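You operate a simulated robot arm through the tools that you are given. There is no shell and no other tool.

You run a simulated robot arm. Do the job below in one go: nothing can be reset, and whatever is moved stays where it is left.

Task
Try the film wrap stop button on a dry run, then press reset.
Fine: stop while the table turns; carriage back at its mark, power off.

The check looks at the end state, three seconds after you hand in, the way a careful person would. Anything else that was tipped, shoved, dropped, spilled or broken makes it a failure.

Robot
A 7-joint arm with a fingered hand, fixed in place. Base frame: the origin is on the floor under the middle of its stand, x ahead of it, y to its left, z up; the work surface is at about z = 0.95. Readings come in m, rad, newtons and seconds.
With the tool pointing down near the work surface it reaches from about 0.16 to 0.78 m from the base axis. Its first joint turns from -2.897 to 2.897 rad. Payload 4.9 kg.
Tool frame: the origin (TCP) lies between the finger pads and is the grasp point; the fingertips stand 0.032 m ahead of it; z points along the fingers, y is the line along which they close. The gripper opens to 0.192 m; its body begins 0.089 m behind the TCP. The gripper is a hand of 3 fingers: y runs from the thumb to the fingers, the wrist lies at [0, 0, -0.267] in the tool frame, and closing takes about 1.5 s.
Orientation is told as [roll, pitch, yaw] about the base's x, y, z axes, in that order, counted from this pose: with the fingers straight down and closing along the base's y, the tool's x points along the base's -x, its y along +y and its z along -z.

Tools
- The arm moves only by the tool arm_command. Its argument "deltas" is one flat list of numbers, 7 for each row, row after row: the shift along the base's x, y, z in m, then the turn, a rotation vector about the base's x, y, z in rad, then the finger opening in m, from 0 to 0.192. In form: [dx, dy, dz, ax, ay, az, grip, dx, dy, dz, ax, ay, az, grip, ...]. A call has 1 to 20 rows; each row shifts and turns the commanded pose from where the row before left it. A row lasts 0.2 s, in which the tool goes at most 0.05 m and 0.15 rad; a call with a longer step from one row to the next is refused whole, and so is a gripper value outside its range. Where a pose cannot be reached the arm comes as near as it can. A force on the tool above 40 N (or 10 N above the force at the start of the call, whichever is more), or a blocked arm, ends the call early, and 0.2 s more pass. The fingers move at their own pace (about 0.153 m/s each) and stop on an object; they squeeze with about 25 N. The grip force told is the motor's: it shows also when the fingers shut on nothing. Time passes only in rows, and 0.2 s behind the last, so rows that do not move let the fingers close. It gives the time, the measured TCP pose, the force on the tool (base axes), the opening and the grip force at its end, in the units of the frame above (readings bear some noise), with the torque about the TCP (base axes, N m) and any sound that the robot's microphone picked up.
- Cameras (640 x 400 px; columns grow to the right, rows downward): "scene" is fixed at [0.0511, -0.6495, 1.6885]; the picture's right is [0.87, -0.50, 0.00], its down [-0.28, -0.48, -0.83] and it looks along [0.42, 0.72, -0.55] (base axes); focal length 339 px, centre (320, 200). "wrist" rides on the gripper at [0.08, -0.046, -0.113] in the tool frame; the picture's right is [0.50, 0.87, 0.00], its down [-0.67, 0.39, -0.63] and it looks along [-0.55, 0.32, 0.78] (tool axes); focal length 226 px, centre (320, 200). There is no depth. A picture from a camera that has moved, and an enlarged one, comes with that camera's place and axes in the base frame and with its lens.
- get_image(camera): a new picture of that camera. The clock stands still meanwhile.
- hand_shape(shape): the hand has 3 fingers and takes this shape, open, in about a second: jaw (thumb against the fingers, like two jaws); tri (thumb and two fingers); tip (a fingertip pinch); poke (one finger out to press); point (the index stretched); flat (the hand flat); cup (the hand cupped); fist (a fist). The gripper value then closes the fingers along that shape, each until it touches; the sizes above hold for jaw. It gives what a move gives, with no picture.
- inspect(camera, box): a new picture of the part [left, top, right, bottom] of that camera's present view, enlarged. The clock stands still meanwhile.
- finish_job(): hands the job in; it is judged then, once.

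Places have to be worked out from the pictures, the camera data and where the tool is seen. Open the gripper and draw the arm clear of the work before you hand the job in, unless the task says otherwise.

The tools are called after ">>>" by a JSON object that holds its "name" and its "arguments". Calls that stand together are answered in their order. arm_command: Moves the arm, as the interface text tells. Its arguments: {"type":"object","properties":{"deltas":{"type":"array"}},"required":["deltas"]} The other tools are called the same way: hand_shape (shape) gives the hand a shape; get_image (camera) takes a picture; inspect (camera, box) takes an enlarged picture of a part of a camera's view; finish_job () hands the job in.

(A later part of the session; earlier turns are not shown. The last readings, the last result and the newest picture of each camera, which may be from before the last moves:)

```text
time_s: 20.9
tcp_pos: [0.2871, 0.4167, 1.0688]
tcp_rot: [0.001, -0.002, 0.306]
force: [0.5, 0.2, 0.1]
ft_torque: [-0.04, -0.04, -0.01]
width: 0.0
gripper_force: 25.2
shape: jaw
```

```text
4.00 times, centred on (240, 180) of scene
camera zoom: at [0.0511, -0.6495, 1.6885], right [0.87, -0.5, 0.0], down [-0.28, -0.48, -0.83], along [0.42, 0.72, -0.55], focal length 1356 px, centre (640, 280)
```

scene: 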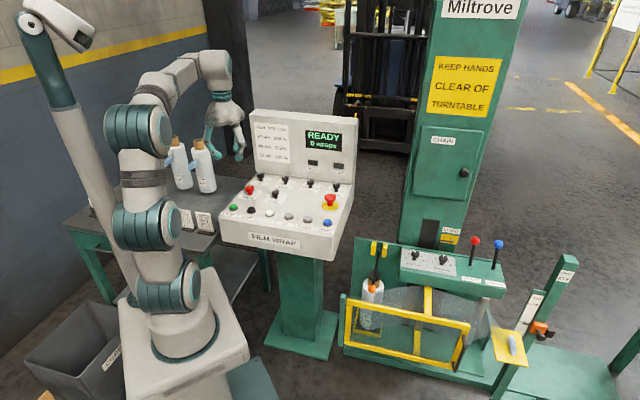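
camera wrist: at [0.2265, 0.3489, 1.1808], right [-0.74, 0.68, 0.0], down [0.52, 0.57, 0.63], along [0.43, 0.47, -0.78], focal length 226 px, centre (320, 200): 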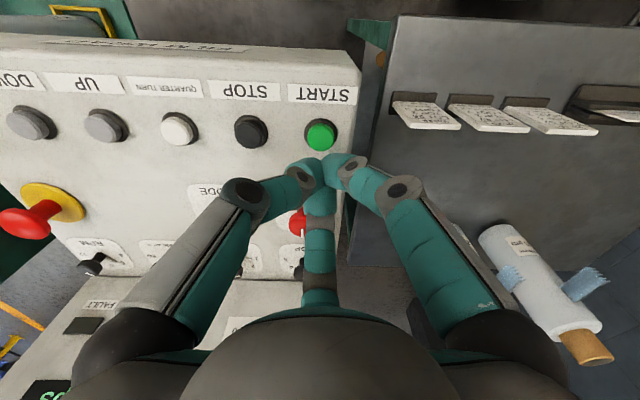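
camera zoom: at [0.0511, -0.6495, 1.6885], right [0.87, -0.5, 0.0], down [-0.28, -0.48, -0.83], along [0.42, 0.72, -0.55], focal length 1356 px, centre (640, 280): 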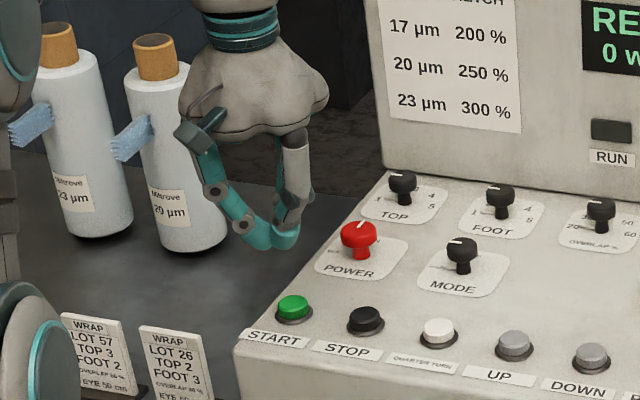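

Commanding 0 turned the hand into a fully closed jaw: three fingertips bundled on the tool axis, about 2.5 cm below the TCP, which is a fine compact pusher. START refines to (0.2885, 0.4175, ~0.965), so I descend onto it gently.

>>> {"name": "arm_command", "arguments": {"deltas": [0.001, 0.001, -0.03, 0, 0, 0, 0.0, 0, 0, -0.02, 0, 0, 0, 0.0, 0, 0, -0.014, 0, 0, 0, 0.0, 0, 0, -0.004, 0, 0, 0, 0.0, 0, 0, -0.003, 0, 0, 0, 0.0]}}

>>> {"name": "inspect", "arguments": {"camera": "scene", "box": [200, 170, 280, 230]}}

>>> {"name": "inspect", "arguments": {"camera": "wrist", "box": [220, 100, 420, 250]}}

```text
time_s: 22.1
tcp_pos: [0.2898, 0.4185, 0.9973]
tcp_rot: [0.0, -0.001, 0.307]
force: [-0.1, 1.0, 1.8]
ft_torque: [0.0, 0.04, -0.02]
width: 0.0
gripper_force: 24.7
shape: jaw
```

```text
6.67 times, centred on (240, 200) of scene
camera zoom: at [0.0511, -0.6495, 1.6885], right [0.87, -0.5, 0.0], down [-0.28, -0.48, -0.83], along [0.42, 0.72, -0.55], focal length 2260 px, centre (853, 200)
```

zoom: 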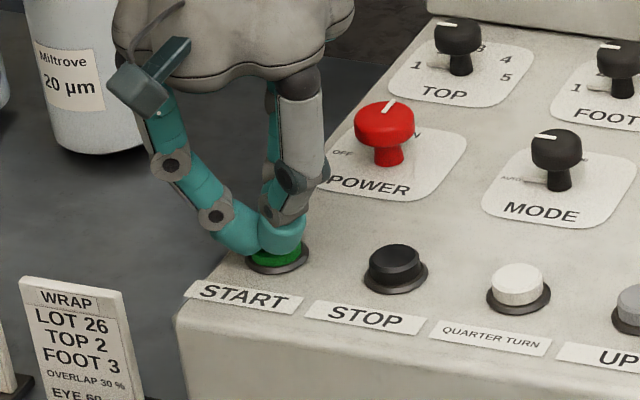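

```text
2.67 times, centred on (320, 175) of wrist
camera zoom: at [0.2282, 0.3504, 1.11], right [-0.74, 0.68, 0.0], down [0.52, 0.57, 0.63], along [0.43, 0.47, -0.78], focal length 603 px, centre (320, 267)
```

zoom: 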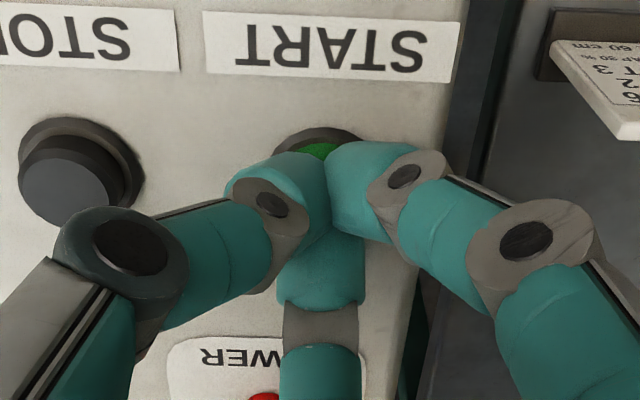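

The fingertip bundle rests right on the START cap (1.8 N). I'll press a few mm further and see whether it registers.

>>> {"name": "arm_command", "arguments": {"deltas": [0, 0, -0.003, 0, 0, 0, 0.0, 0, 0, -0.003, 0, 0, 0, 0.0, 0, 0, -0.002, 0, 0, 0, 0.0]}}

>>> {"name": "inspect", "arguments": {"camera": "scene", "box": [200, 100, 370, 230]}}

```text
time_s: 22.9
tcp_pos: [0.2906, 0.421, 0.9926]
tcp_rot: [0.005, -0.004, 0.305]
force: [-2.6, -2.2, 21.6]
ft_torque: [-0.01, 0.16, 0.04]
width: 0.0
gripper_force: 25.2
shape: jaw
heard: click
```

```text
3.08 times, centred on (285, 165) of scene
camera zoom: at [0.0511, -0.6495, 1.6885], right [0.87, -0.5, 0.0], down [-0.28, -0.48, -0.83], along [0.42, 0.72, -0.55], focal length 1043 px, centre (428, 308)
```

zoom: 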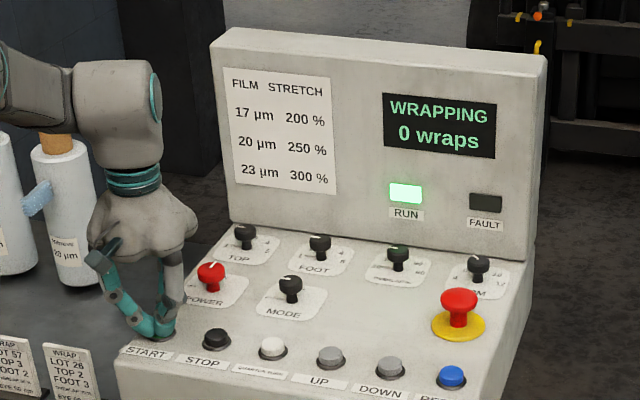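

START clicked: the display says WRAPPING and RUN is lit. I lift off and move over STOP (offset about +0.049, −0.049), then check the display.

>>> {"name": "arm_command", "arguments": {"deltas": [0, 0, 0.02, 0, 0, 0, 0.0, 0, 0, 0.02, 0, 0, 0, 0.0, 0.0165, -0.0165, 0, 0, 0, 0, 0.0, 0.0165, -0.0165, 0, 0, 0, 0, 0.0, 0.0165, -0.016, 0, 0, 0, 0, 0.0, 0, 0, -0.01, 0, 0, 0, 0.0]}}

>>> {"name": "get_image", "arguments": {"camera": "scene"}}

>>> {"name": "inspect", "arguments": {"camera": "scene", "box": [200, 100, 370, 230]}}

>>> {"name": "get_image", "arguments": {"camera": "wrist"}}

```text
time_s: 24.3
tcp_pos: [0.3376, 0.3702, 1.0213]
tcp_rot: [0.0, 0.001, 0.305]
force: [0.4, 0.5, 0.0]
ft_torque: [0.02, 0.04, -0.02]
width: 0.0
gripper_force: 24.9
shape: jaw
```

```text
taken
```

scene: 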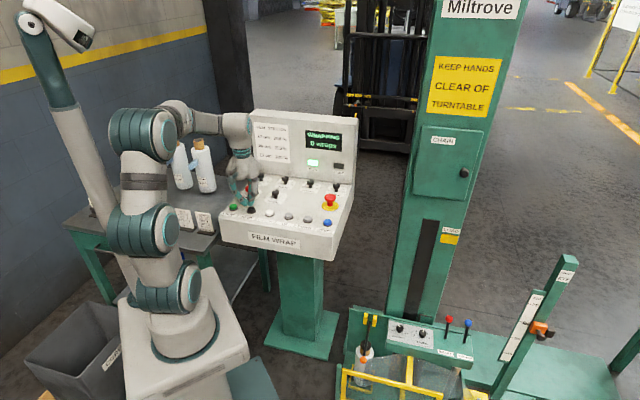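

```text
3.08 times, centred on (285, 165) of scene
camera zoom: at [0.0511, -0.6495, 1.6885], right [0.87, -0.5, 0.0], down [-0.28, -0.48, -0.83], along [0.42, 0.72, -0.55], focal length 1043 px, centre (428, 308)
```

zoom: 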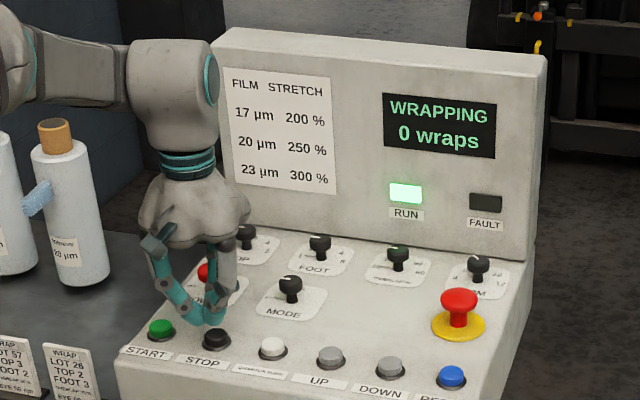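

```text
taken
camera wrist: at [0.2767, 0.3004, 1.133], right [-0.74, 0.68, 0.0], down [0.52, 0.57, 0.63], along [0.43, 0.47, -0.78], focal length 226 px, centre (320, 200)
```

wrist: 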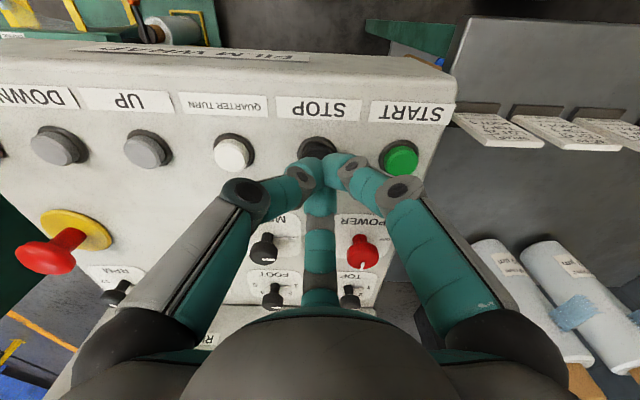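

The carriage has dropped from the LOAD mark to start at the foot, and the cycle shows 0 wraps so far. Hovering over STOP, I'll yaw the closed hand so the wrist camera can see whether the turntable is actually turning.

>>> {"name": "arm_command", "arguments": {"deltas": [0, 0, 0.01, 0, 0, -0.14, 0.0, 0, 0, 0.01, 0, 0, -0.14, 0.0, 0, 0, 0, 0, 0, -0.14, 0.0, 0, 0, 0, 0, 0, -0.14, 0.0, 0, 0, 0, 0, 0, -0.14, 0.0, 0, 0, 0, 0, 0, -0.14, 0.0, 0, 0, 0, 0, 0, -0.14, 0.0, 0, 0, 0, 0, 0, -0.14, 0.0, 0, 0, 0, 0, 0, -0.14, 0.0, 0, 0, 0, 0, 0, -0.14, 0.0]}}

>>> {"name": "get_image", "arguments": {"camera": "wrist"}}

>>> {"name": "inspect", "arguments": {"camera": "scene", "box": [200, 100, 370, 230]}}

>>> {"name": "get_image", "arguments": {"camera": "scene"}}

```text
time_s: 26.5
tcp_pos: [0.3385, 0.3703, 1.0402]
tcp_rot: [0.001, -0.001, -1.095]
force: [-0.7, -0.8, -0.1]
ft_torque: [-0.04, 0.0, 0.02]
width: 0.0
gripper_force: 25.2
shape: jaw
```

```text
taken
camera wrist: at [0.2627, 0.4182, 1.1521], right [0.54, 0.84, 0.0], down [0.65, -0.42, 0.63], along [0.53, -0.34, -0.78], focal length 226 px, centre (320, 200)
```

wrist: 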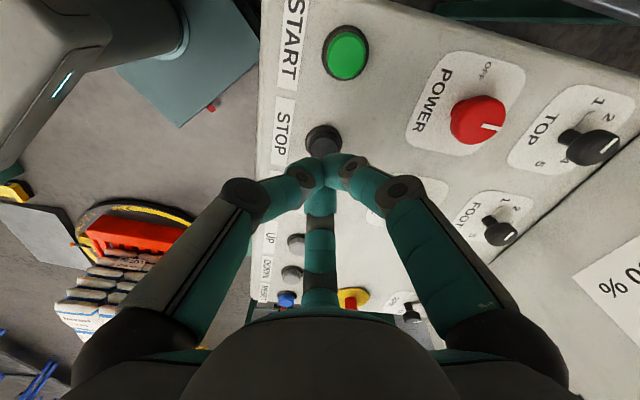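

```text
3.08 times, centred on (285, 165) of scene
camera zoom: at [0.0511, -0.6495, 1.6885], right [0.87, -0.5, 0.0], down [-0.28, -0.48, -0.83], along [0.42, 0.72, -0.55], focal length 1043 px, centre (428, 308)
```

zoom: 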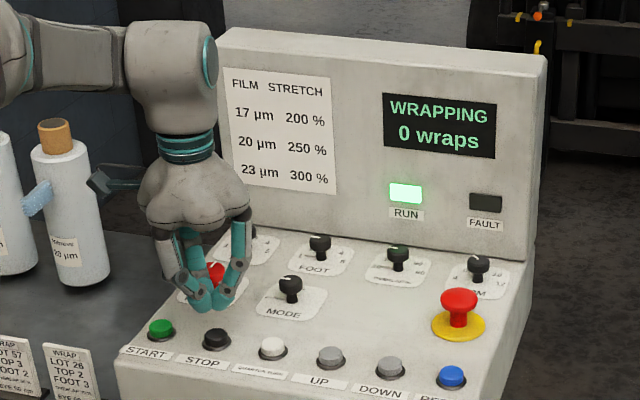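

```text
taken
```

scene: 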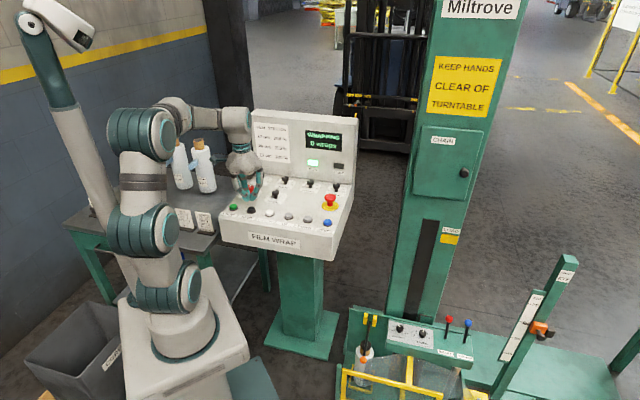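

The table's yellow clamp seems to have moved around versus before. I'll zoom on the table, wait 0.4 s, and compare to confirm rotation.

>>> {"name": "inspect", "arguments": {"camera": "wrist", "box": [20, 180, 220, 330]}}

>>> {"name": "arm_command", "arguments": {"deltas": [0, 0, 0, 0, 0, 0, 0.0, 0, 0, -0.01, 0, 0, 0, 0.0]}}

>>> {"name": "inspect", "arguments": {"camera": "wrist", "box": [20, 180, 220, 330]}}

>>> {"name": "inspect", "arguments": {"camera": "wrist", "box": [220, 80, 420, 230]}}

```text
2.67 times, centred on (120, 255) of wrist
camera zoom: at [0.2627, 0.4182, 1.1521], right [0.54, 0.84, 0.0], down [0.65, -0.42, 0.63], along [0.53, -0.34, -0.78], focal length 603 px, centre (853, 53)
```

zoom: 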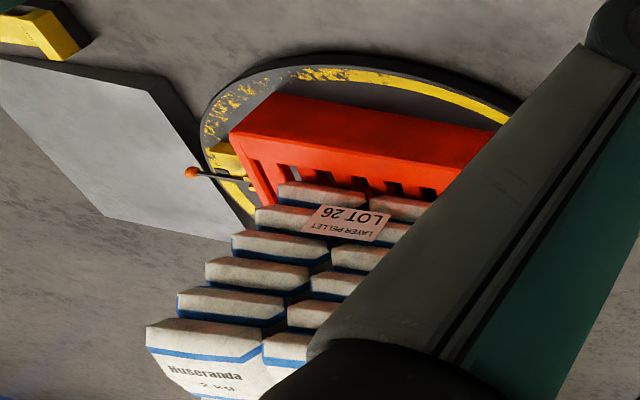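

```text
time_s: 27.1
tcp_pos: [0.3381, 0.369, 1.0291]
tcp_rot: [-0.001, 0.001, -1.095]
force: [-0.3, -0.1, -0.2]
ft_torque: [-0.01, 0.04, 0.02]
width: 0.0
gripper_force: 25.2
shape: jaw
```

```text
2.67 times, centred on (120, 255) of wrist
camera zoom: at [0.2626, 0.4178, 1.1419], right [0.54, 0.84, 0.0], down [0.65, -0.42, 0.63], along [0.53, -0.34, -0.78], focal length 603 px, centre (853, 53)
```

zoom: 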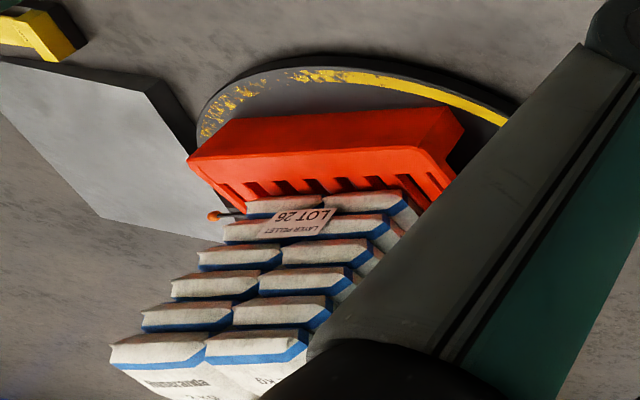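

```text
2.67 times, centred on (320, 155) of wrist
camera zoom: at [0.2626, 0.4178, 1.1419], right [0.54, 0.84, 0.0], down [0.65, -0.42, 0.63], along [0.53, -0.34, -0.78], focal length 603 px, centre (320, 320)
```

zoom: 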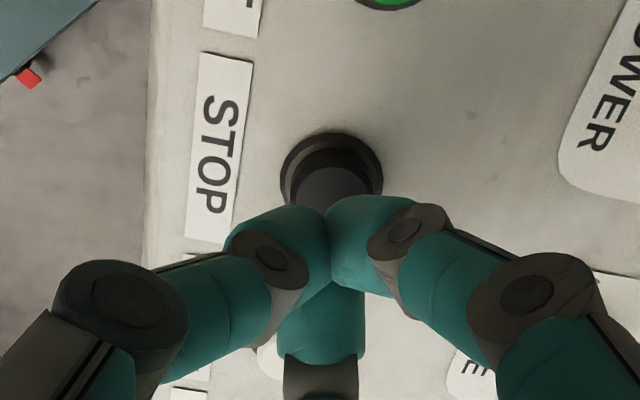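

The table is clearly turning. Now I press STOP: shift about 2 mm to centre and descend to the same depth that clicked START.

>>> {"name": "arm_command", "arguments": {"deltas": [0.002, 0.002, -0.015, 0, 0, 0, 0.0, 0, 0, -0.012, 0, 0, 0, 0.0, 0, 0, -0.005, 0, 0, 0, 0.0, 0, 0, -0.004, 0, 0, 0, 0.0, 0, 0, -0.003, 0, 0, 0, 0.0]}}

>>> {"name": "inspect", "arguments": {"camera": "scene", "box": [200, 100, 370, 230]}}

>>> {"name": "inspect", "arguments": {"camera": "wrist", "box": [20, 180, 220, 330]}}

```text
time_s: 28.3
tcp_pos: [0.3406, 0.3739, 0.9929]
tcp_rot: [0.004, 0.001, -1.095]
force: [-3.1, -3.0, 17.0]
ft_torque: [-0.07, 0.04, -0.01]
width: 0.0002
gripper_force: 24.9
shape: jaw
heard: click
```

```text
3.08 times, centred on (285, 165) of scene
camera zoom: at [0.0511, -0.6495, 1.6885], right [0.87, -0.5, 0.0], down [-0.28, -0.48, -0.83], along [0.42, 0.72, -0.55], focal length 1043 px, centre (428, 308)
```

zoom: 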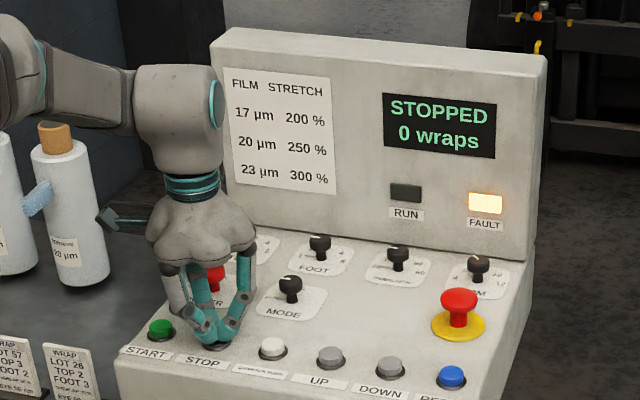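

```text
2.67 times, centred on (120, 255) of wrist
camera zoom: at [0.265, 0.4211, 1.1046], right [0.54, 0.84, 0.0], down [0.65, -0.42, 0.63], along [0.53, -0.34, -0.78], focal length 603 px, centre (853, 53)
```

zoom: 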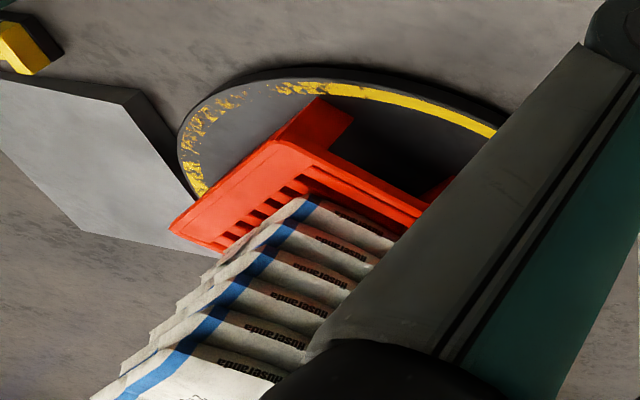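

STOP clicked mid-turn: the display reads STOPPED, with FAULT lit. I lift off and travel along the button row to hover over RESET (about 0.542, 0.170).

>>> {"name": "arm_command", "arguments": {"deltas": [0, 0, 0.02, 0, 0, 0, 0.0, 0, 0, 0.03, 0, 0, 0, 0.0, 0, 0, 0.03, 0, 0, 0, 0.0, 0.0337, -0.0333, 0, 0, 0, 0, 0.0, 0.0337, -0.0333, 0, 0, 0, 0, 0.0, 0.0337, -0.0333, 0, 0, 0, 0, 0.0, 0.0337, -0.0333, 0, 0, 0, 0, 0.0, 0.0337, -0.0333, 0, 0, 0, 0, 0.0, 0.0337, -0.0333, 0, 0, 0, 0, 0.0, 0, 0, -0.02, 0, 0, 0, 0.0, 0, 0, -0.02, 0, 0, 0, 0.0, 0, 0, 0, 0, 0, 0, 0.0]}}

>>> {"name": "get_image", "arguments": {"camera": "wrist"}}

>>> {"name": "get_image", "arguments": {"camera": "scene"}}

>>> {"name": "inspect", "arguments": {"camera": "scene", "box": [240, 110, 380, 240]}}

>>> {"name": "inspect", "arguments": {"camera": "wrist", "box": [220, 80, 420, 230]}}

```text
time_s: 30.9
tcp_pos: [0.5434, 0.1732, 1.028]
tcp_rot: [0.001, -0.002, -1.095]
force: [0.5, 0.4, -0.5]
ft_torque: [0.03, 0.0, 0.0]
width: 0.0001
gripper_force: 25.5
shape: jaw
```

```text
taken
camera wrist: at [0.4675, 0.2216, 1.1396], right [0.54, 0.84, 0.0], down [0.65, -0.42, 0.63], along [0.53, -0.34, -0.78], focal length 226 px, centre (320, 200)
```

wrist: 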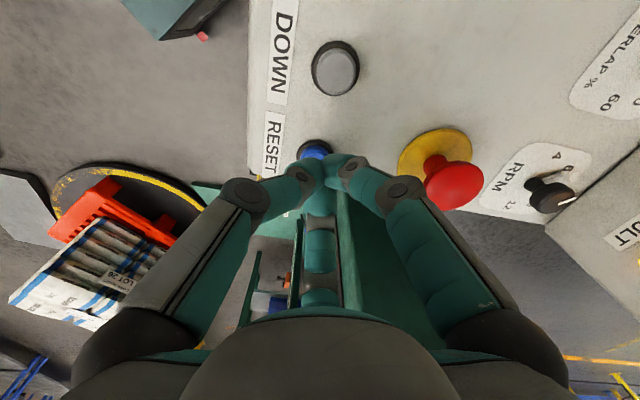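

```text
taken
```

scene: 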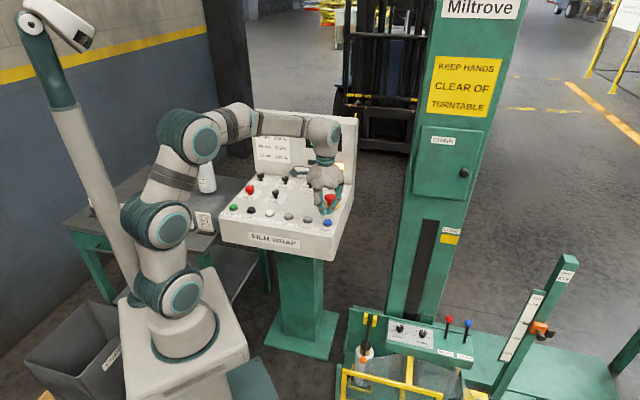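

```text
3.08 times, centred on (310, 175) of scene
camera zoom: at [0.0511, -0.6495, 1.6885], right [0.87, -0.5, 0.0], down [-0.28, -0.48, -0.83], along [0.42, 0.72, -0.55], focal length 1043 px, centre (351, 277)
```

zoom: 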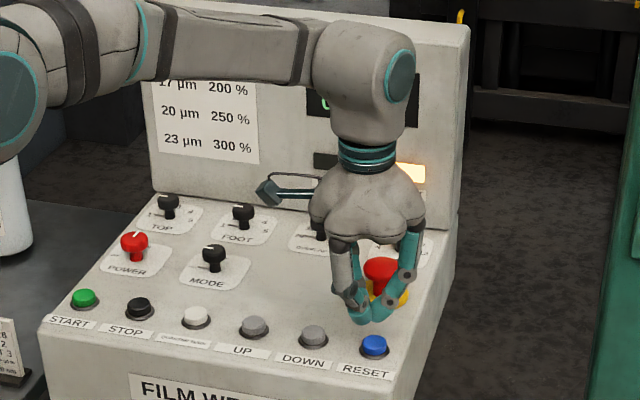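

```text
2.67 times, centred on (320, 155) of wrist
camera zoom: at [0.4675, 0.2216, 1.1396], right [0.54, 0.84, 0.0], down [0.65, -0.42, 0.63], along [0.53, -0.34, -0.78], focal length 603 px, centre (320, 320)
```

zoom: 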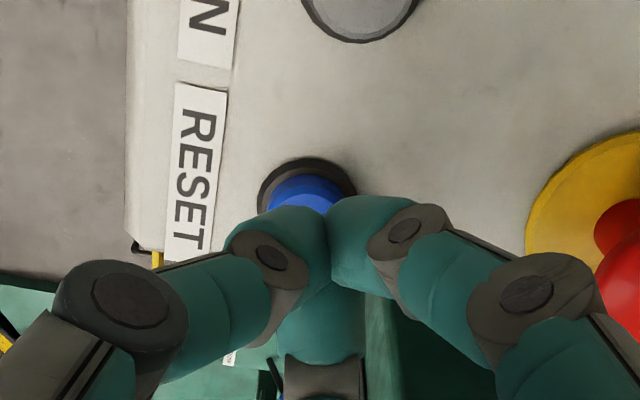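

The bundle hovers over RESET, which appears a few mm further along at about (0.546, 0.167). I shift slightly and press to the same depth.

>>> {"name": "arm_command", "arguments": {"deltas": [0.003, -0.0055, -0.015, 0, 0, 0, 0.0, 0, 0, -0.012, 0, 0, 0, 0.0, 0, 0, -0.005, 0, 0, 0, 0.0, 0, 0, -0.004, 0, 0, 0, 0.0, 0, 0, -0.002, 0, 0, 0, 0.0]}}

>>> {"name": "get_image", "arguments": {"camera": "scene"}}

>>> {"name": "inspect", "arguments": {"camera": "scene", "box": [240, 110, 380, 240]}}

```text
time_s: 32.1
tcp_pos: [0.5451, 0.1687, 0.9928]
tcp_rot: [0.002, -0.001, -1.096]
force: [-0.9, 1.1, 11.0]
ft_torque: [0.06, 0.0, 0.03]
width: 0.0
gripper_force: 25.0
shape: jaw
heard: click
```

```text
taken
```

scene: 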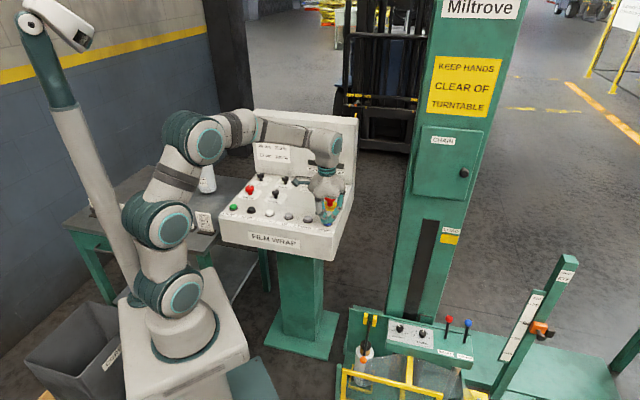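

```text
3.08 times, centred on (310, 175) of scene
camera zoom: at [0.0511, -0.6495, 1.6885], right [0.87, -0.5, 0.0], down [-0.28, -0.48, -0.83], along [0.42, 0.72, -0.55], focal length 1043 px, centre (351, 277)
```

zoom: 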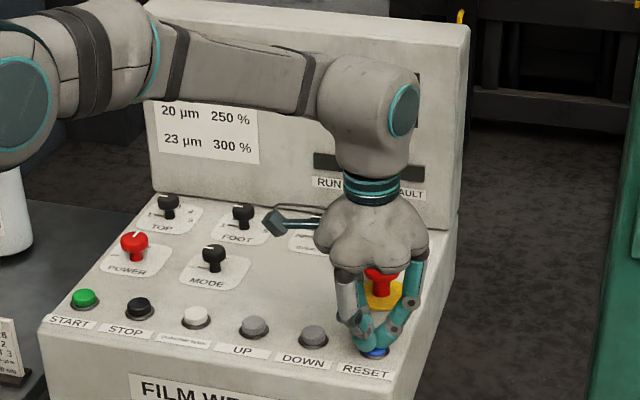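

RESET clicked. I lift and move back so the display is visible, and see what the carriage does.

>>> {"name": "arm_command", "arguments": {"deltas": [0, 0, 0.02, 0, 0, 0, 0.0, 0, 0, 0.03, 0, 0, 0, 0.0, 0, 0, 0.04, 0, 0, 0, 0.0, -0.03, 0.03, 0.02, 0, 0, 0, 0.0, -0.033, 0.033, 0.01, 0, 0, 0, 0.0, -0.033, 0.033, 0, 0, 0, 0, 0.0, -0.033, 0.033, 0, 0, 0, 0, 0.0, -0.033, 0.033, 0, 0, 0, 0, 0.0, -0.033, 0.033, 0, 0, 0, 0, 0.0]}}

>>> {"name": "get_image", "arguments": {"camera": "scene"}}

>>> {"name": "inspect", "arguments": {"camera": "scene", "box": [210, 100, 380, 240]}}

>>> {"name": "get_image", "arguments": {"camera": "wrist"}}

```text
time_s: 34.1
tcp_pos: [0.35, 0.3625, 1.112]
tcp_rot: [0.001, 0.0, -1.094]
force: [0.3, 0.7, -0.5]
ft_torque: [-0.03, -0.02, -0.01]
width: 0.0
gripper_force: 25.5
shape: jaw
```

```text
taken
```

scene: 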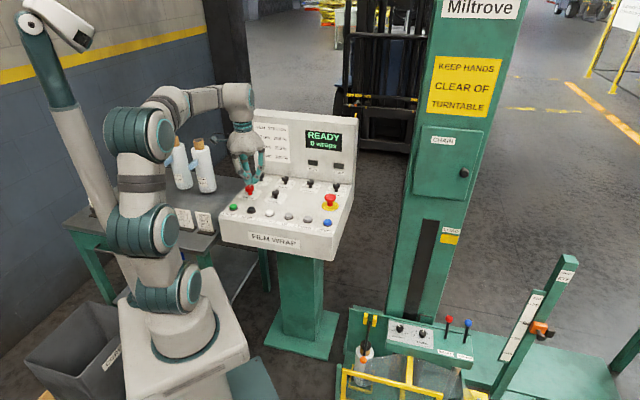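

```text
2.86 times, centred on (295, 170) of scene
camera zoom: at [0.0511, -0.6495, 1.6885], right [0.87, -0.5, 0.0], down [-0.28, -0.48, -0.83], along [0.42, 0.72, -0.55], focal length 968 px, centre (391, 286)
```

zoom: 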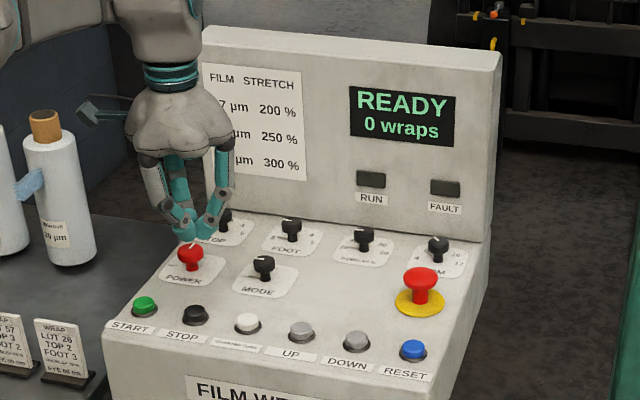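

```text
taken
camera wrist: at [0.2749, 0.4105, 1.224], right [0.54, 0.84, 0.0], down [0.65, -0.42, 0.63], along [0.53, -0.34, -0.78], focal length 226 px, centre (320, 200)
```

wrist: 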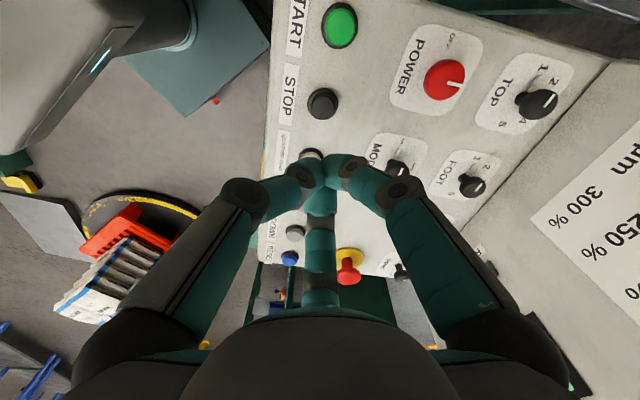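

RESET cleared the fault (READY), but the carriage stayed low, so it must be raised back to the LOAD mark with UP. I move to hover over UP, about (0.443, 0.268).

>>> {"name": "arm_command", "arguments": {"deltas": [0.031, -0.0315, 0, 0, 0, 0, 0.0, 0.031, -0.0315, 0, 0, 0, 0, 0.0, 0.031, -0.0315, 0, 0, 0, 0, 0.0, 0, 0, -0.04, 0, 0, 0, 0.0, 0, 0, -0.04, 0, 0, 0, 0.0, 0, 0, -0.01, 0, 0, 0, 0.0]}}

>>> {"name": "inspect", "arguments": {"camera": "wrist", "box": [220, 80, 420, 230]}}

>>> {"name": "inspect", "arguments": {"camera": "scene", "box": [240, 150, 350, 240]}}

>>> {"name": "inspect", "arguments": {"camera": "scene", "box": [340, 200, 500, 400]}}

```text
time_s: 35.5
tcp_pos: [0.4443, 0.2687, 1.0225]
tcp_rot: [0.001, -0.002, -1.093]
force: [1.2, 0.8, -0.5]
ft_torque: [0.03, -0.02, 0.03]
width: 0.0
gripper_force: 25.1
shape: jaw
```

```text
2.67 times, centred on (320, 155) of wrist
camera zoom: at [0.368, 0.3161, 1.1334], right [0.54, 0.84, 0.0], down [0.65, -0.42, 0.63], along [0.53, -0.34, -0.78], focal length 603 px, centre (320, 320)
```

zoom: 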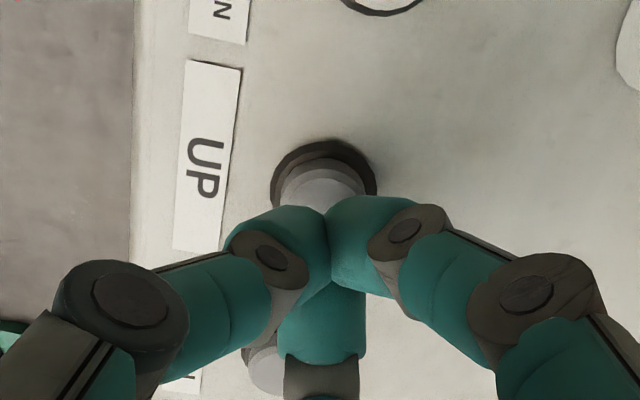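

```text
4.44 times, centred on (295, 195) of scene
camera zoom: at [0.0511, -0.6495, 1.6885], right [0.87, -0.5, 0.0], down [-0.28, -0.48, -0.83], along [0.42, 0.72, -0.55], focal length 1506 px, centre (431, 222)
```

zoom: 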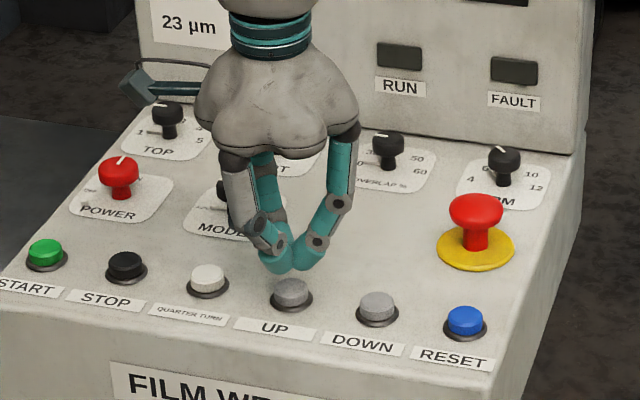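

```text
2.00 times, centred on (420, 300) of scene
camera zoom: at [0.0511, -0.6495, 1.6885], right [0.87, -0.5, 0.0], down [-0.28, -0.48, -0.83], along [0.42, 0.72, -0.55], focal length 678 px, centre (120, 0)
```

zoom: 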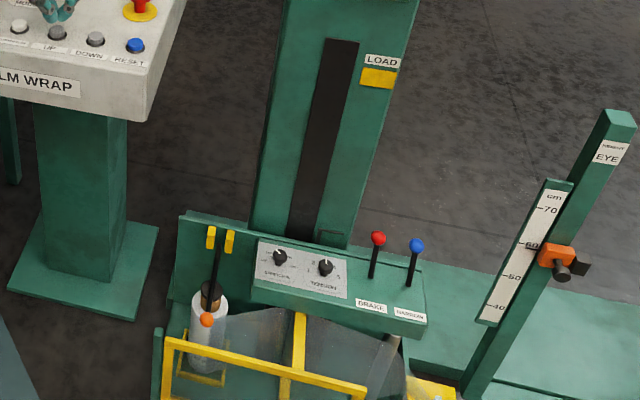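

Aligned over UP. I'll give it a short tap (press and release) and see if the carriage responds in AUTO/READY.

>>> {"name": "arm_command", "arguments": {"deltas": [0.003, -0.0015, -0.02, 0, 0, 0, 0.0, 0, 0, -0.005, 0, 0, 0, 0.0, 0, 0, -0.008, 0, 0, 0, 0.0, 0, 0, 0.013, 0, 0, 0, 0.0]}}

>>> {"name": "inspect", "arguments": {"camera": "scene", "box": [340, 200, 500, 400]}}

>>> {"name": "inspect", "arguments": {"camera": "scene", "box": [240, 110, 360, 240]}}

```text
time_s: 36.5
tcp_pos: [0.4478, 0.2668, 1.0007]
tcp_rot: [-0.003, -0.001, -1.094]
force: [-0.2, 0.5, 0.5]
ft_torque: [0.02, 0.01, 0.02]
width: 0.0
gripper_force: 25.0
shape: jaw
heard: click
```

```text
2.00 times, centred on (420, 300) of scene
camera zoom: at [0.0511, -0.6495, 1.6885], right [0.87, -0.5, 0.0], down [-0.28, -0.48, -0.83], along [0.42, 0.72, -0.55], focal length 678 px, centre (120, 0)
```

zoom: 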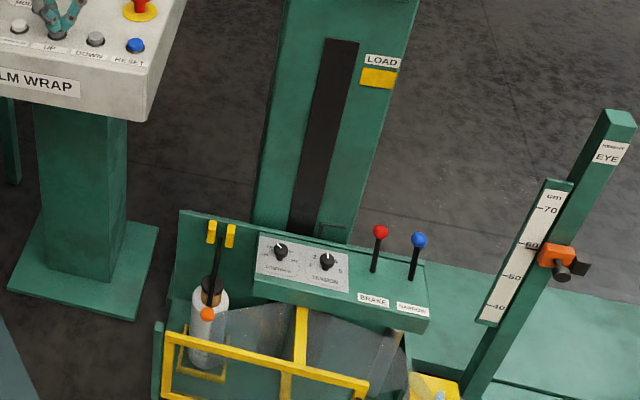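

```text
3.08 times, centred on (300, 175) of scene
camera zoom: at [0.0511, -0.6495, 1.6885], right [0.87, -0.5, 0.0], down [-0.28, -0.48, -0.83], along [0.42, 0.72, -0.55], focal length 1043 px, centre (382, 277)
```

zoom: 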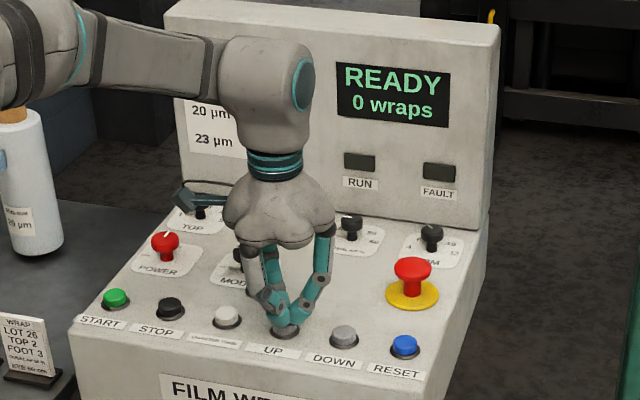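

The tap clicked and the carriage rose slightly (about 1 cm), so UP jogs while held. I'll hold it for about 3 s and check progress toward the LOAD mark.

>>> {"name": "arm_command", "arguments": {"deltas": [0, 0, -0.006, 0, 0, 0, 0.0, 0, 0, -0.007, 0, 0, 0, 0.0, 0, 0, 0, 0, 0, 0, 0.0, 0, 0, 0, 0, 0, 0, 0.0, 0, 0, 0, 0, 0, 0, 0.0, 0, 0, 0, 0, 0, 0, 0.0, 0, 0, 0, 0, 0, 0, 0.0, 0, 0, 0, 0, 0, 0, 0.0, 0, 0, 0, 0, 0, 0, 0.0, 0, 0, 0, 0, 0, 0, 0.0, 0, 0, 0, 0, 0, 0, 0.0, 0, 0, 0, 0, 0, 0, 0.0]}}

>>> {"name": "inspect", "arguments": {"camera": "scene", "box": [340, 200, 500, 400]}}

```text
time_s: 39.1
tcp_pos: [0.4478, 0.2663, 0.9892]
tcp_rot: [0.001, -0.001, -1.095]
force: [3.8, -1.0, 31.3]
ft_torque: [0.0, -0.26, 0.0]
width: 0.0
gripper_force: 25.2
shape: jaw
heard: click
```

```text
2.00 times, centred on (420, 300) of scene
camera zoom: at [0.0511, -0.6495, 1.6885], right [0.87, -0.5, 0.0], down [-0.28, -0.48, -0.83], along [0.42, 0.72, -0.55], focal length 678 px, centre (120, 0)
```

zoom: 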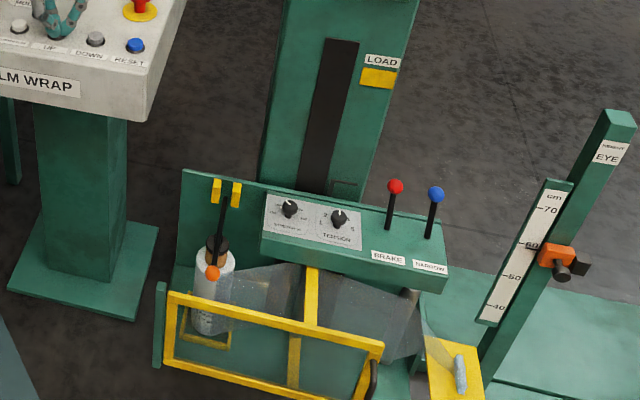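

The carriage is climbing steadily (~20 px/s in this zoom; about 100 px to go). I keep holding UP for another ~3 s.

>>> {"name": "arm_command", "arguments": {"deltas": [0, 0, 0.001, 0, 0, 0, 0.0, 0, 0, 0, 0, 0, 0, 0.0, 0, 0, 0, 0, 0, 0, 0.0, 0, 0, 0, 0, 0, 0, 0.0, 0, 0, 0, 0, 0, 0, 0.0, 0, 0, 0, 0, 0, 0, 0.0, 0, 0, 0, 0, 0, 0, 0.0, 0, 0, 0, 0, 0, 0, 0.0, 0, 0, 0, 0, 0, 0, 0.0, 0, 0, 0, 0, 0, 0, 0.0, 0, 0, 0, 0, 0, 0, 0.0, 0, 0, 0, 0, 0, 0, 0.0, 0, 0, 0, 0, 0, 0, 0.0, 0, 0, 0, 0, 0, 0, 0.0]}}

>>> {"name": "inspect", "arguments": {"camera": "scene", "box": [340, 200, 500, 400]}}

>>> {"name": "inspect", "arguments": {"camera": "scene", "box": [400, 200, 520, 275]}}

```text
time_s: 42.1
tcp_pos: [0.4463, 0.2664, 0.9916]
tcp_rot: [0.0, 0.001, -1.093]
force: [4.3, 3.1, 24.1]
ft_torque: [0.2, -0.17, 0.03]
width: 0.0002
gripper_force: 25.3
shape: jaw
```

```text
2.00 times, centred on (420, 300) of scene
camera zoom: at [0.0511, -0.6495, 1.6885], right [0.87, -0.5, 0.0], down [-0.28, -0.48, -0.83], along [0.42, 0.72, -0.55], focal length 678 px, centre (120, 0)
```

zoom: 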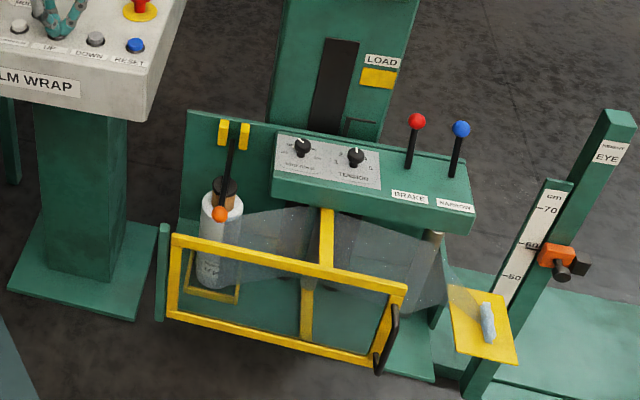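

```text
5.33 times, centred on (460, 238) of scene
camera zoom: at [0.0511, -0.6495, 1.6885], right [0.87, -0.5, 0.0], down [-0.28, -0.48, -0.83], along [0.42, 0.72, -0.55], focal length 1808 px, centre (-427, 0)
```

zoom: 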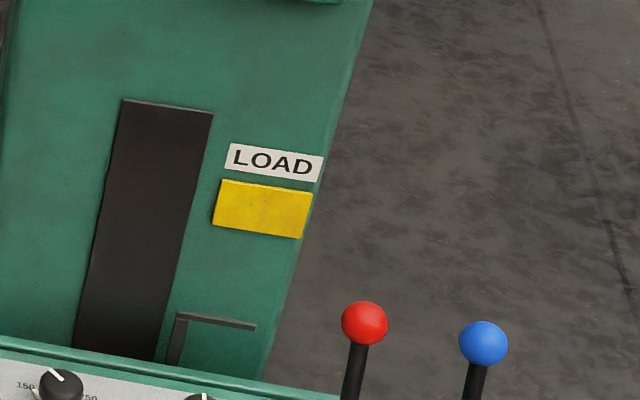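

The pointer bar is about 1.8 s of travel below the yellow LOAD mark. I'll hold 1.2–1.4 s more and check.

>>> {"name": "arm_command", "arguments": {"deltas": [0, 0, 0, 0, 0, 0, 0.0, 0, 0, 0, 0, 0, 0, 0.0, 0, 0, 0, 0, 0, 0, 0.0, 0, 0, 0, 0, 0, 0, 0.0, 0, 0, 0, 0, 0, 0, 0.0]}}

>>> {"name": "inspect", "arguments": {"camera": "scene", "box": [400, 200, 520, 275]}}

```text
time_s: 43.3
tcp_pos: [0.4456, 0.2662, 0.9905]
tcp_rot: [0.002, -0.001, -1.095]
force: [3.2, 5.5, 24.3]
ft_torque: [0.22, -0.13, 0.0]
width: 0.0001
gripper_force: 25.1
shape: jaw
```

```text
5.33 times, centred on (460, 238) of scene
camera zoom: at [0.0511, -0.6495, 1.6885], right [0.87, -0.5, 0.0], down [-0.28, -0.48, -0.83], along [0.42, 0.72, -0.55], focal length 1808 px, centre (-427, 0)
```

zoom: 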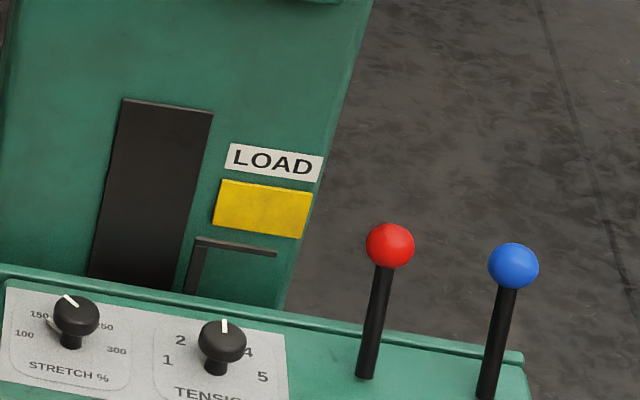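

About 30 px (≈0.48 s) remain to match the original pointer position on the mark. I hold one more row and release.

>>> {"name": "arm_command", "arguments": {"deltas": [0, 0, 0, 0, 0, 0, 0.0, 0, 0, 0.012, 0, 0, 0, 0.0, 0, 0, 0.005, 0, 0, 0, 0.0]}}

>>> {"name": "inspect", "arguments": {"camera": "scene", "box": [400, 200, 520, 275]}}

>>> {"name": "get_image", "arguments": {"camera": "scene"}}

```text
time_s: 44.1
tcp_pos: [0.4459, 0.2651, 1.0065]
tcp_rot: [-0.005, 0.001, -1.093]
force: [0.2, 0.7, -0.4]
ft_torque: [-0.02, 0.0, -0.01]
width: 0.0001
gripper_force: 24.6
shape: jaw
```

```text
5.33 times, centred on (460, 238) of scene
camera zoom: at [0.0511, -0.6495, 1.6885], right [0.87, -0.5, 0.0], down [-0.28, -0.48, -0.83], along [0.42, 0.72, -0.55], focal length 1808 px, centre (-427, 0)
```

zoom: 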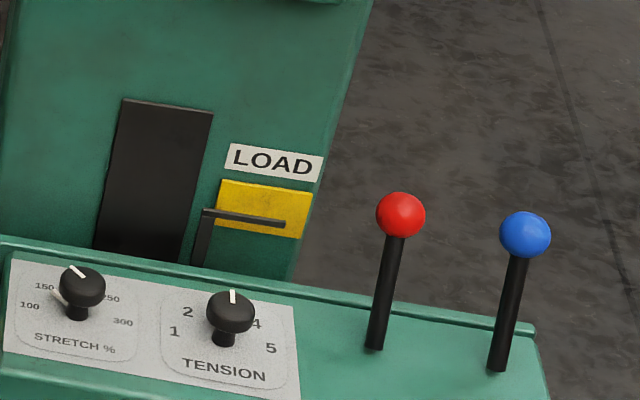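

```text
taken
```

scene: 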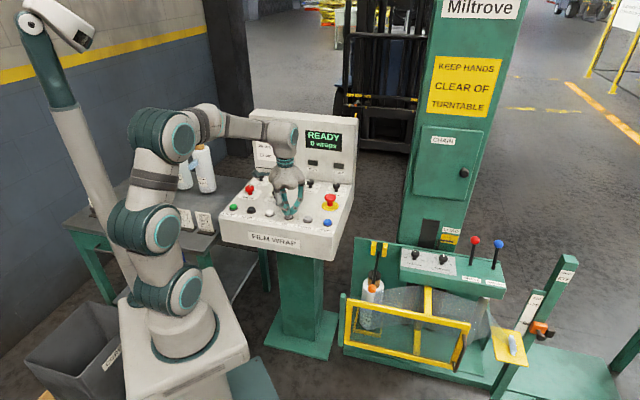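

The pointer is back on the LOAD mark exactly as at the start. Now I lift and go back above the POWER knob (0.381, 0.485), opening the fingers a little and yawing to −0.6 so I can turn it counter-clockwise to OFF.

>>> {"name": "arm_command", "arguments": {"deltas": [0, 0, 0.04, 0, 0, 0, 0.0, 0, 0, 0.04, 0, 0, 0, 0.0, 0, 0, 0.035, 0, 0, 0, 0.0, -0.0108, 0.0367, 0, 0, 0, 0.0823, 0.0, -0.0108, 0.0367, 0, 0, 0, 0.0823, 0.0, -0.0108, 0.0367, 0, 0, 0, 0.0823, 0.0, -0.0108, 0.0367, 0, 0, 0, 0.0823, 0.03, -0.0108, 0.0367, 0, 0, 0, 0.0823, 0.06, -0.0108, 0.0367, 0, 0, 0, 0.0823, 0.06, 0, 0, -0.02, 0, 0, 0, 0.06, 0, 0, 0, 0, 0, 0, 0.06]}}

>>> {"name": "get_image", "arguments": {"camera": "wrist"}}

>>> {"name": "inspect", "arguments": {"camera": "wrist", "box": [220, 80, 420, 230]}}

>>> {"name": "inspect", "arguments": {"camera": "scene", "box": [210, 130, 310, 220]}}

```text
time_s: 46.5
tcp_pos: [0.3832, 0.488, 1.1027]
tcp_rot: [0.0, 0.0, -0.6]
force: [0.0, 0.8, 0.0]
ft_torque: [-0.03, 0.01, 0.02]
width: 0.057
gripper_force: 0.1
shape: jaw
```

```text
taken
camera wrist: at [0.292, 0.4933, 1.2159], right [0.08, 1.0, 0.0], down [0.77, -0.06, 0.63], along [0.63, -0.05, -0.78], focal length 226 px, centre (320, 200)
```

wrist: 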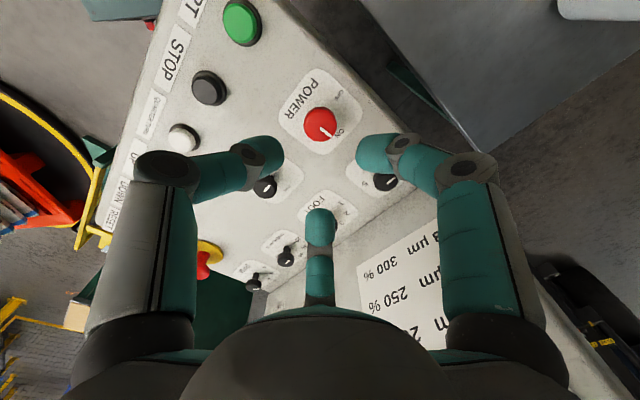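

```text
2.67 times, centred on (320, 155) of wrist
camera zoom: at [0.292, 0.4933, 1.2159], right [0.08, 1.0, 0.0], down [0.77, -0.06, 0.63], along [0.63, -0.05, -0.78], focal length 603 px, centre (320, 320)
```

zoom: 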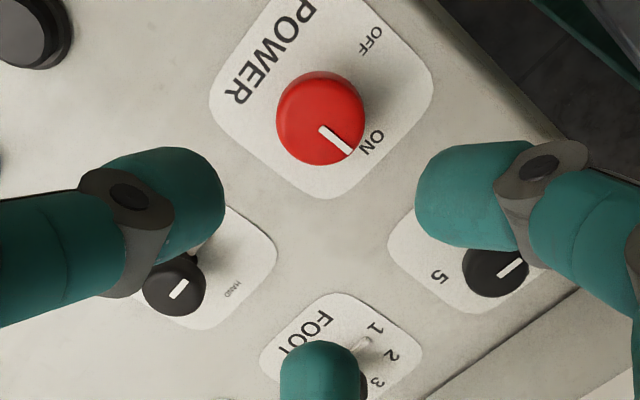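

```text
4.44 times, centred on (260, 175) of scene
camera zoom: at [0.0511, -0.6495, 1.6885], right [0.87, -0.5, 0.0], down [-0.28, -0.48, -0.83], along [0.42, 0.72, -0.55], focal length 1506 px, centre (587, 311)
```

zoom: 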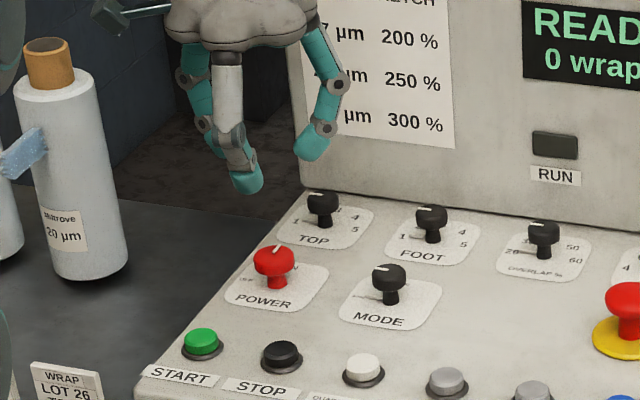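

From two views the knob centre is (0.3825, 0.4865) with head mid-height ≈0.974, right under the TCP. I descend to TCP z≈0.990, a bit lower than last time, for a better hold.

>>> {"name": "arm_command", "arguments": {"deltas": [0, 0, -0.04, 0, 0, 0, 0.06, 0, 0, -0.04, 0, 0, 0, 0.06, 0, 0, -0.02, 0, 0, 0, 0.06, 0, 0, -0.008, 0, 0, 0, 0.06, 0, 0, -0.004, 0, 0, 0, 0.06, 0, 0, 0, 0, 0, 0, 0.06]}}

>>> {"name": "inspect", "arguments": {"camera": "wrist", "box": [220, 100, 420, 250]}}

>>> {"name": "inspect", "arguments": {"camera": "scene", "box": [230, 160, 290, 210]}}

```text
time_s: 47.9
tcp_pos: [0.3823, 0.4861, 0.9901]
tcp_rot: [-0.002, 0.0, -0.601]
force: [0.2, 0.8, 0.2]
ft_torque: [0.0, -0.02, 0.01]
width: 0.0572
gripper_force: 0.1
shape: jaw
```

```text
2.67 times, centred on (320, 175) of wrist
camera zoom: at [0.2915, 0.4914, 1.1023], right [0.08, 1.0, 0.0], down [0.77, -0.06, 0.63], along [0.63, -0.05, -0.78], focal length 603 px, centre (320, 267)
```

zoom: 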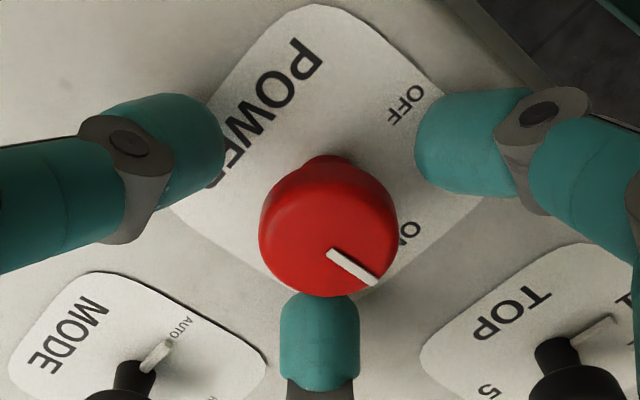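

```text
8.00 times, centred on (260, 185) of scene
camera zoom: at [0.0511, -0.6495, 1.6885], right [0.87, -0.5, 0.0], down [-0.28, -0.48, -0.83], along [0.42, 0.72, -0.55], focal length 2712 px, centre (800, 320)
```

zoom: 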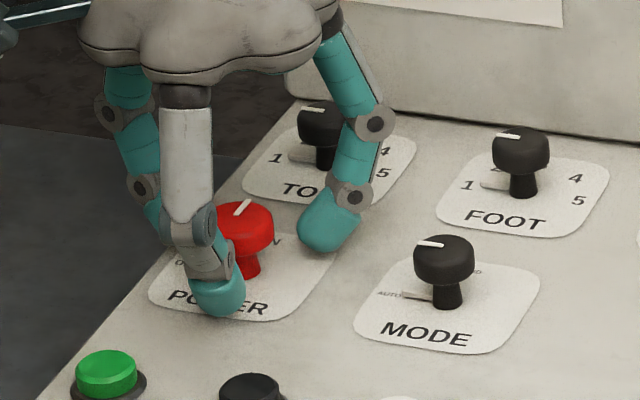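

Centred around the knob without contact. I close the fingers.

>>> {"name": "arm_command", "arguments": {"deltas": [0, 0.001, 0, 0, 0, 0, 0.045, 0, 0, 0, 0, 0, 0, 0.03, 0, 0, 0, 0, 0, 0, 0.015, 0, 0, 0, 0, 0, 0, 0.01, 0, 0, 0, 0, 0, 0, 0.01]}}

>>> {"name": "inspect", "arguments": {"camera": "wrist", "box": [220, 100, 420, 250]}}

>>> {"name": "inspect", "arguments": {"camera": "scene", "box": [230, 160, 290, 210]}}

```text
time_s: 49.1
tcp_pos: [0.3806, 0.4858, 0.9872]
tcp_rot: [-0.007, 0.0, -0.602]
force: [-1.9, -2.0, -21.5]
ft_torque: [-0.12, 0.11, 0.03]
width: 0.0225
gripper_force: 25.2
shape: tri
```

```text
2.67 times, centred on (320, 175) of wrist
camera zoom: at [0.2907, 0.4922, 1.0999], right [0.08, 1.0, -0.01], down [0.78, -0.06, 0.63], along [0.63, -0.05, -0.78], focal length 603 px, centre (320, 267)
```

zoom: 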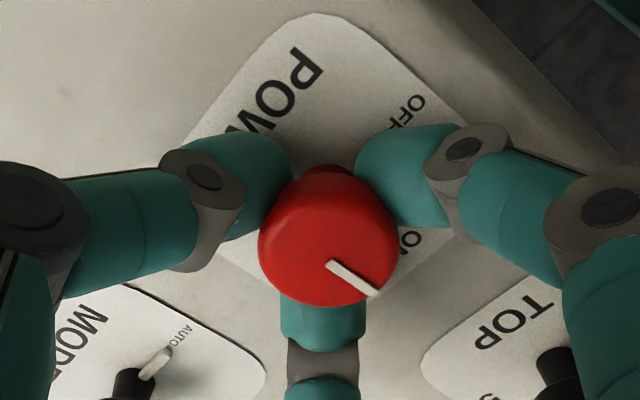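

```text
8.00 times, centred on (260, 185) of scene
camera zoom: at [0.0511, -0.6495, 1.6885], right [0.87, -0.5, 0.0], down [-0.28, -0.48, -0.83], along [0.42, 0.72, -0.55], focal length 2712 px, centre (800, 320)
```

zoom: 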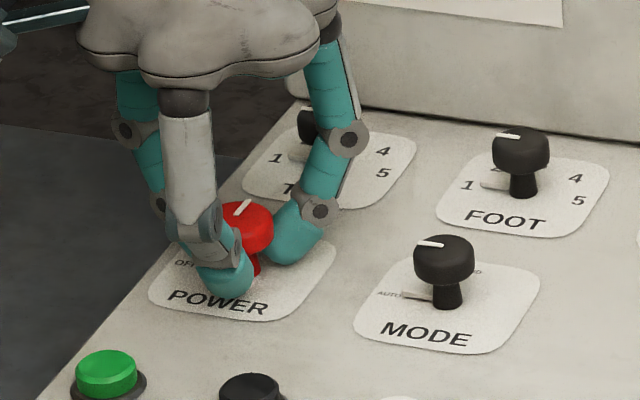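

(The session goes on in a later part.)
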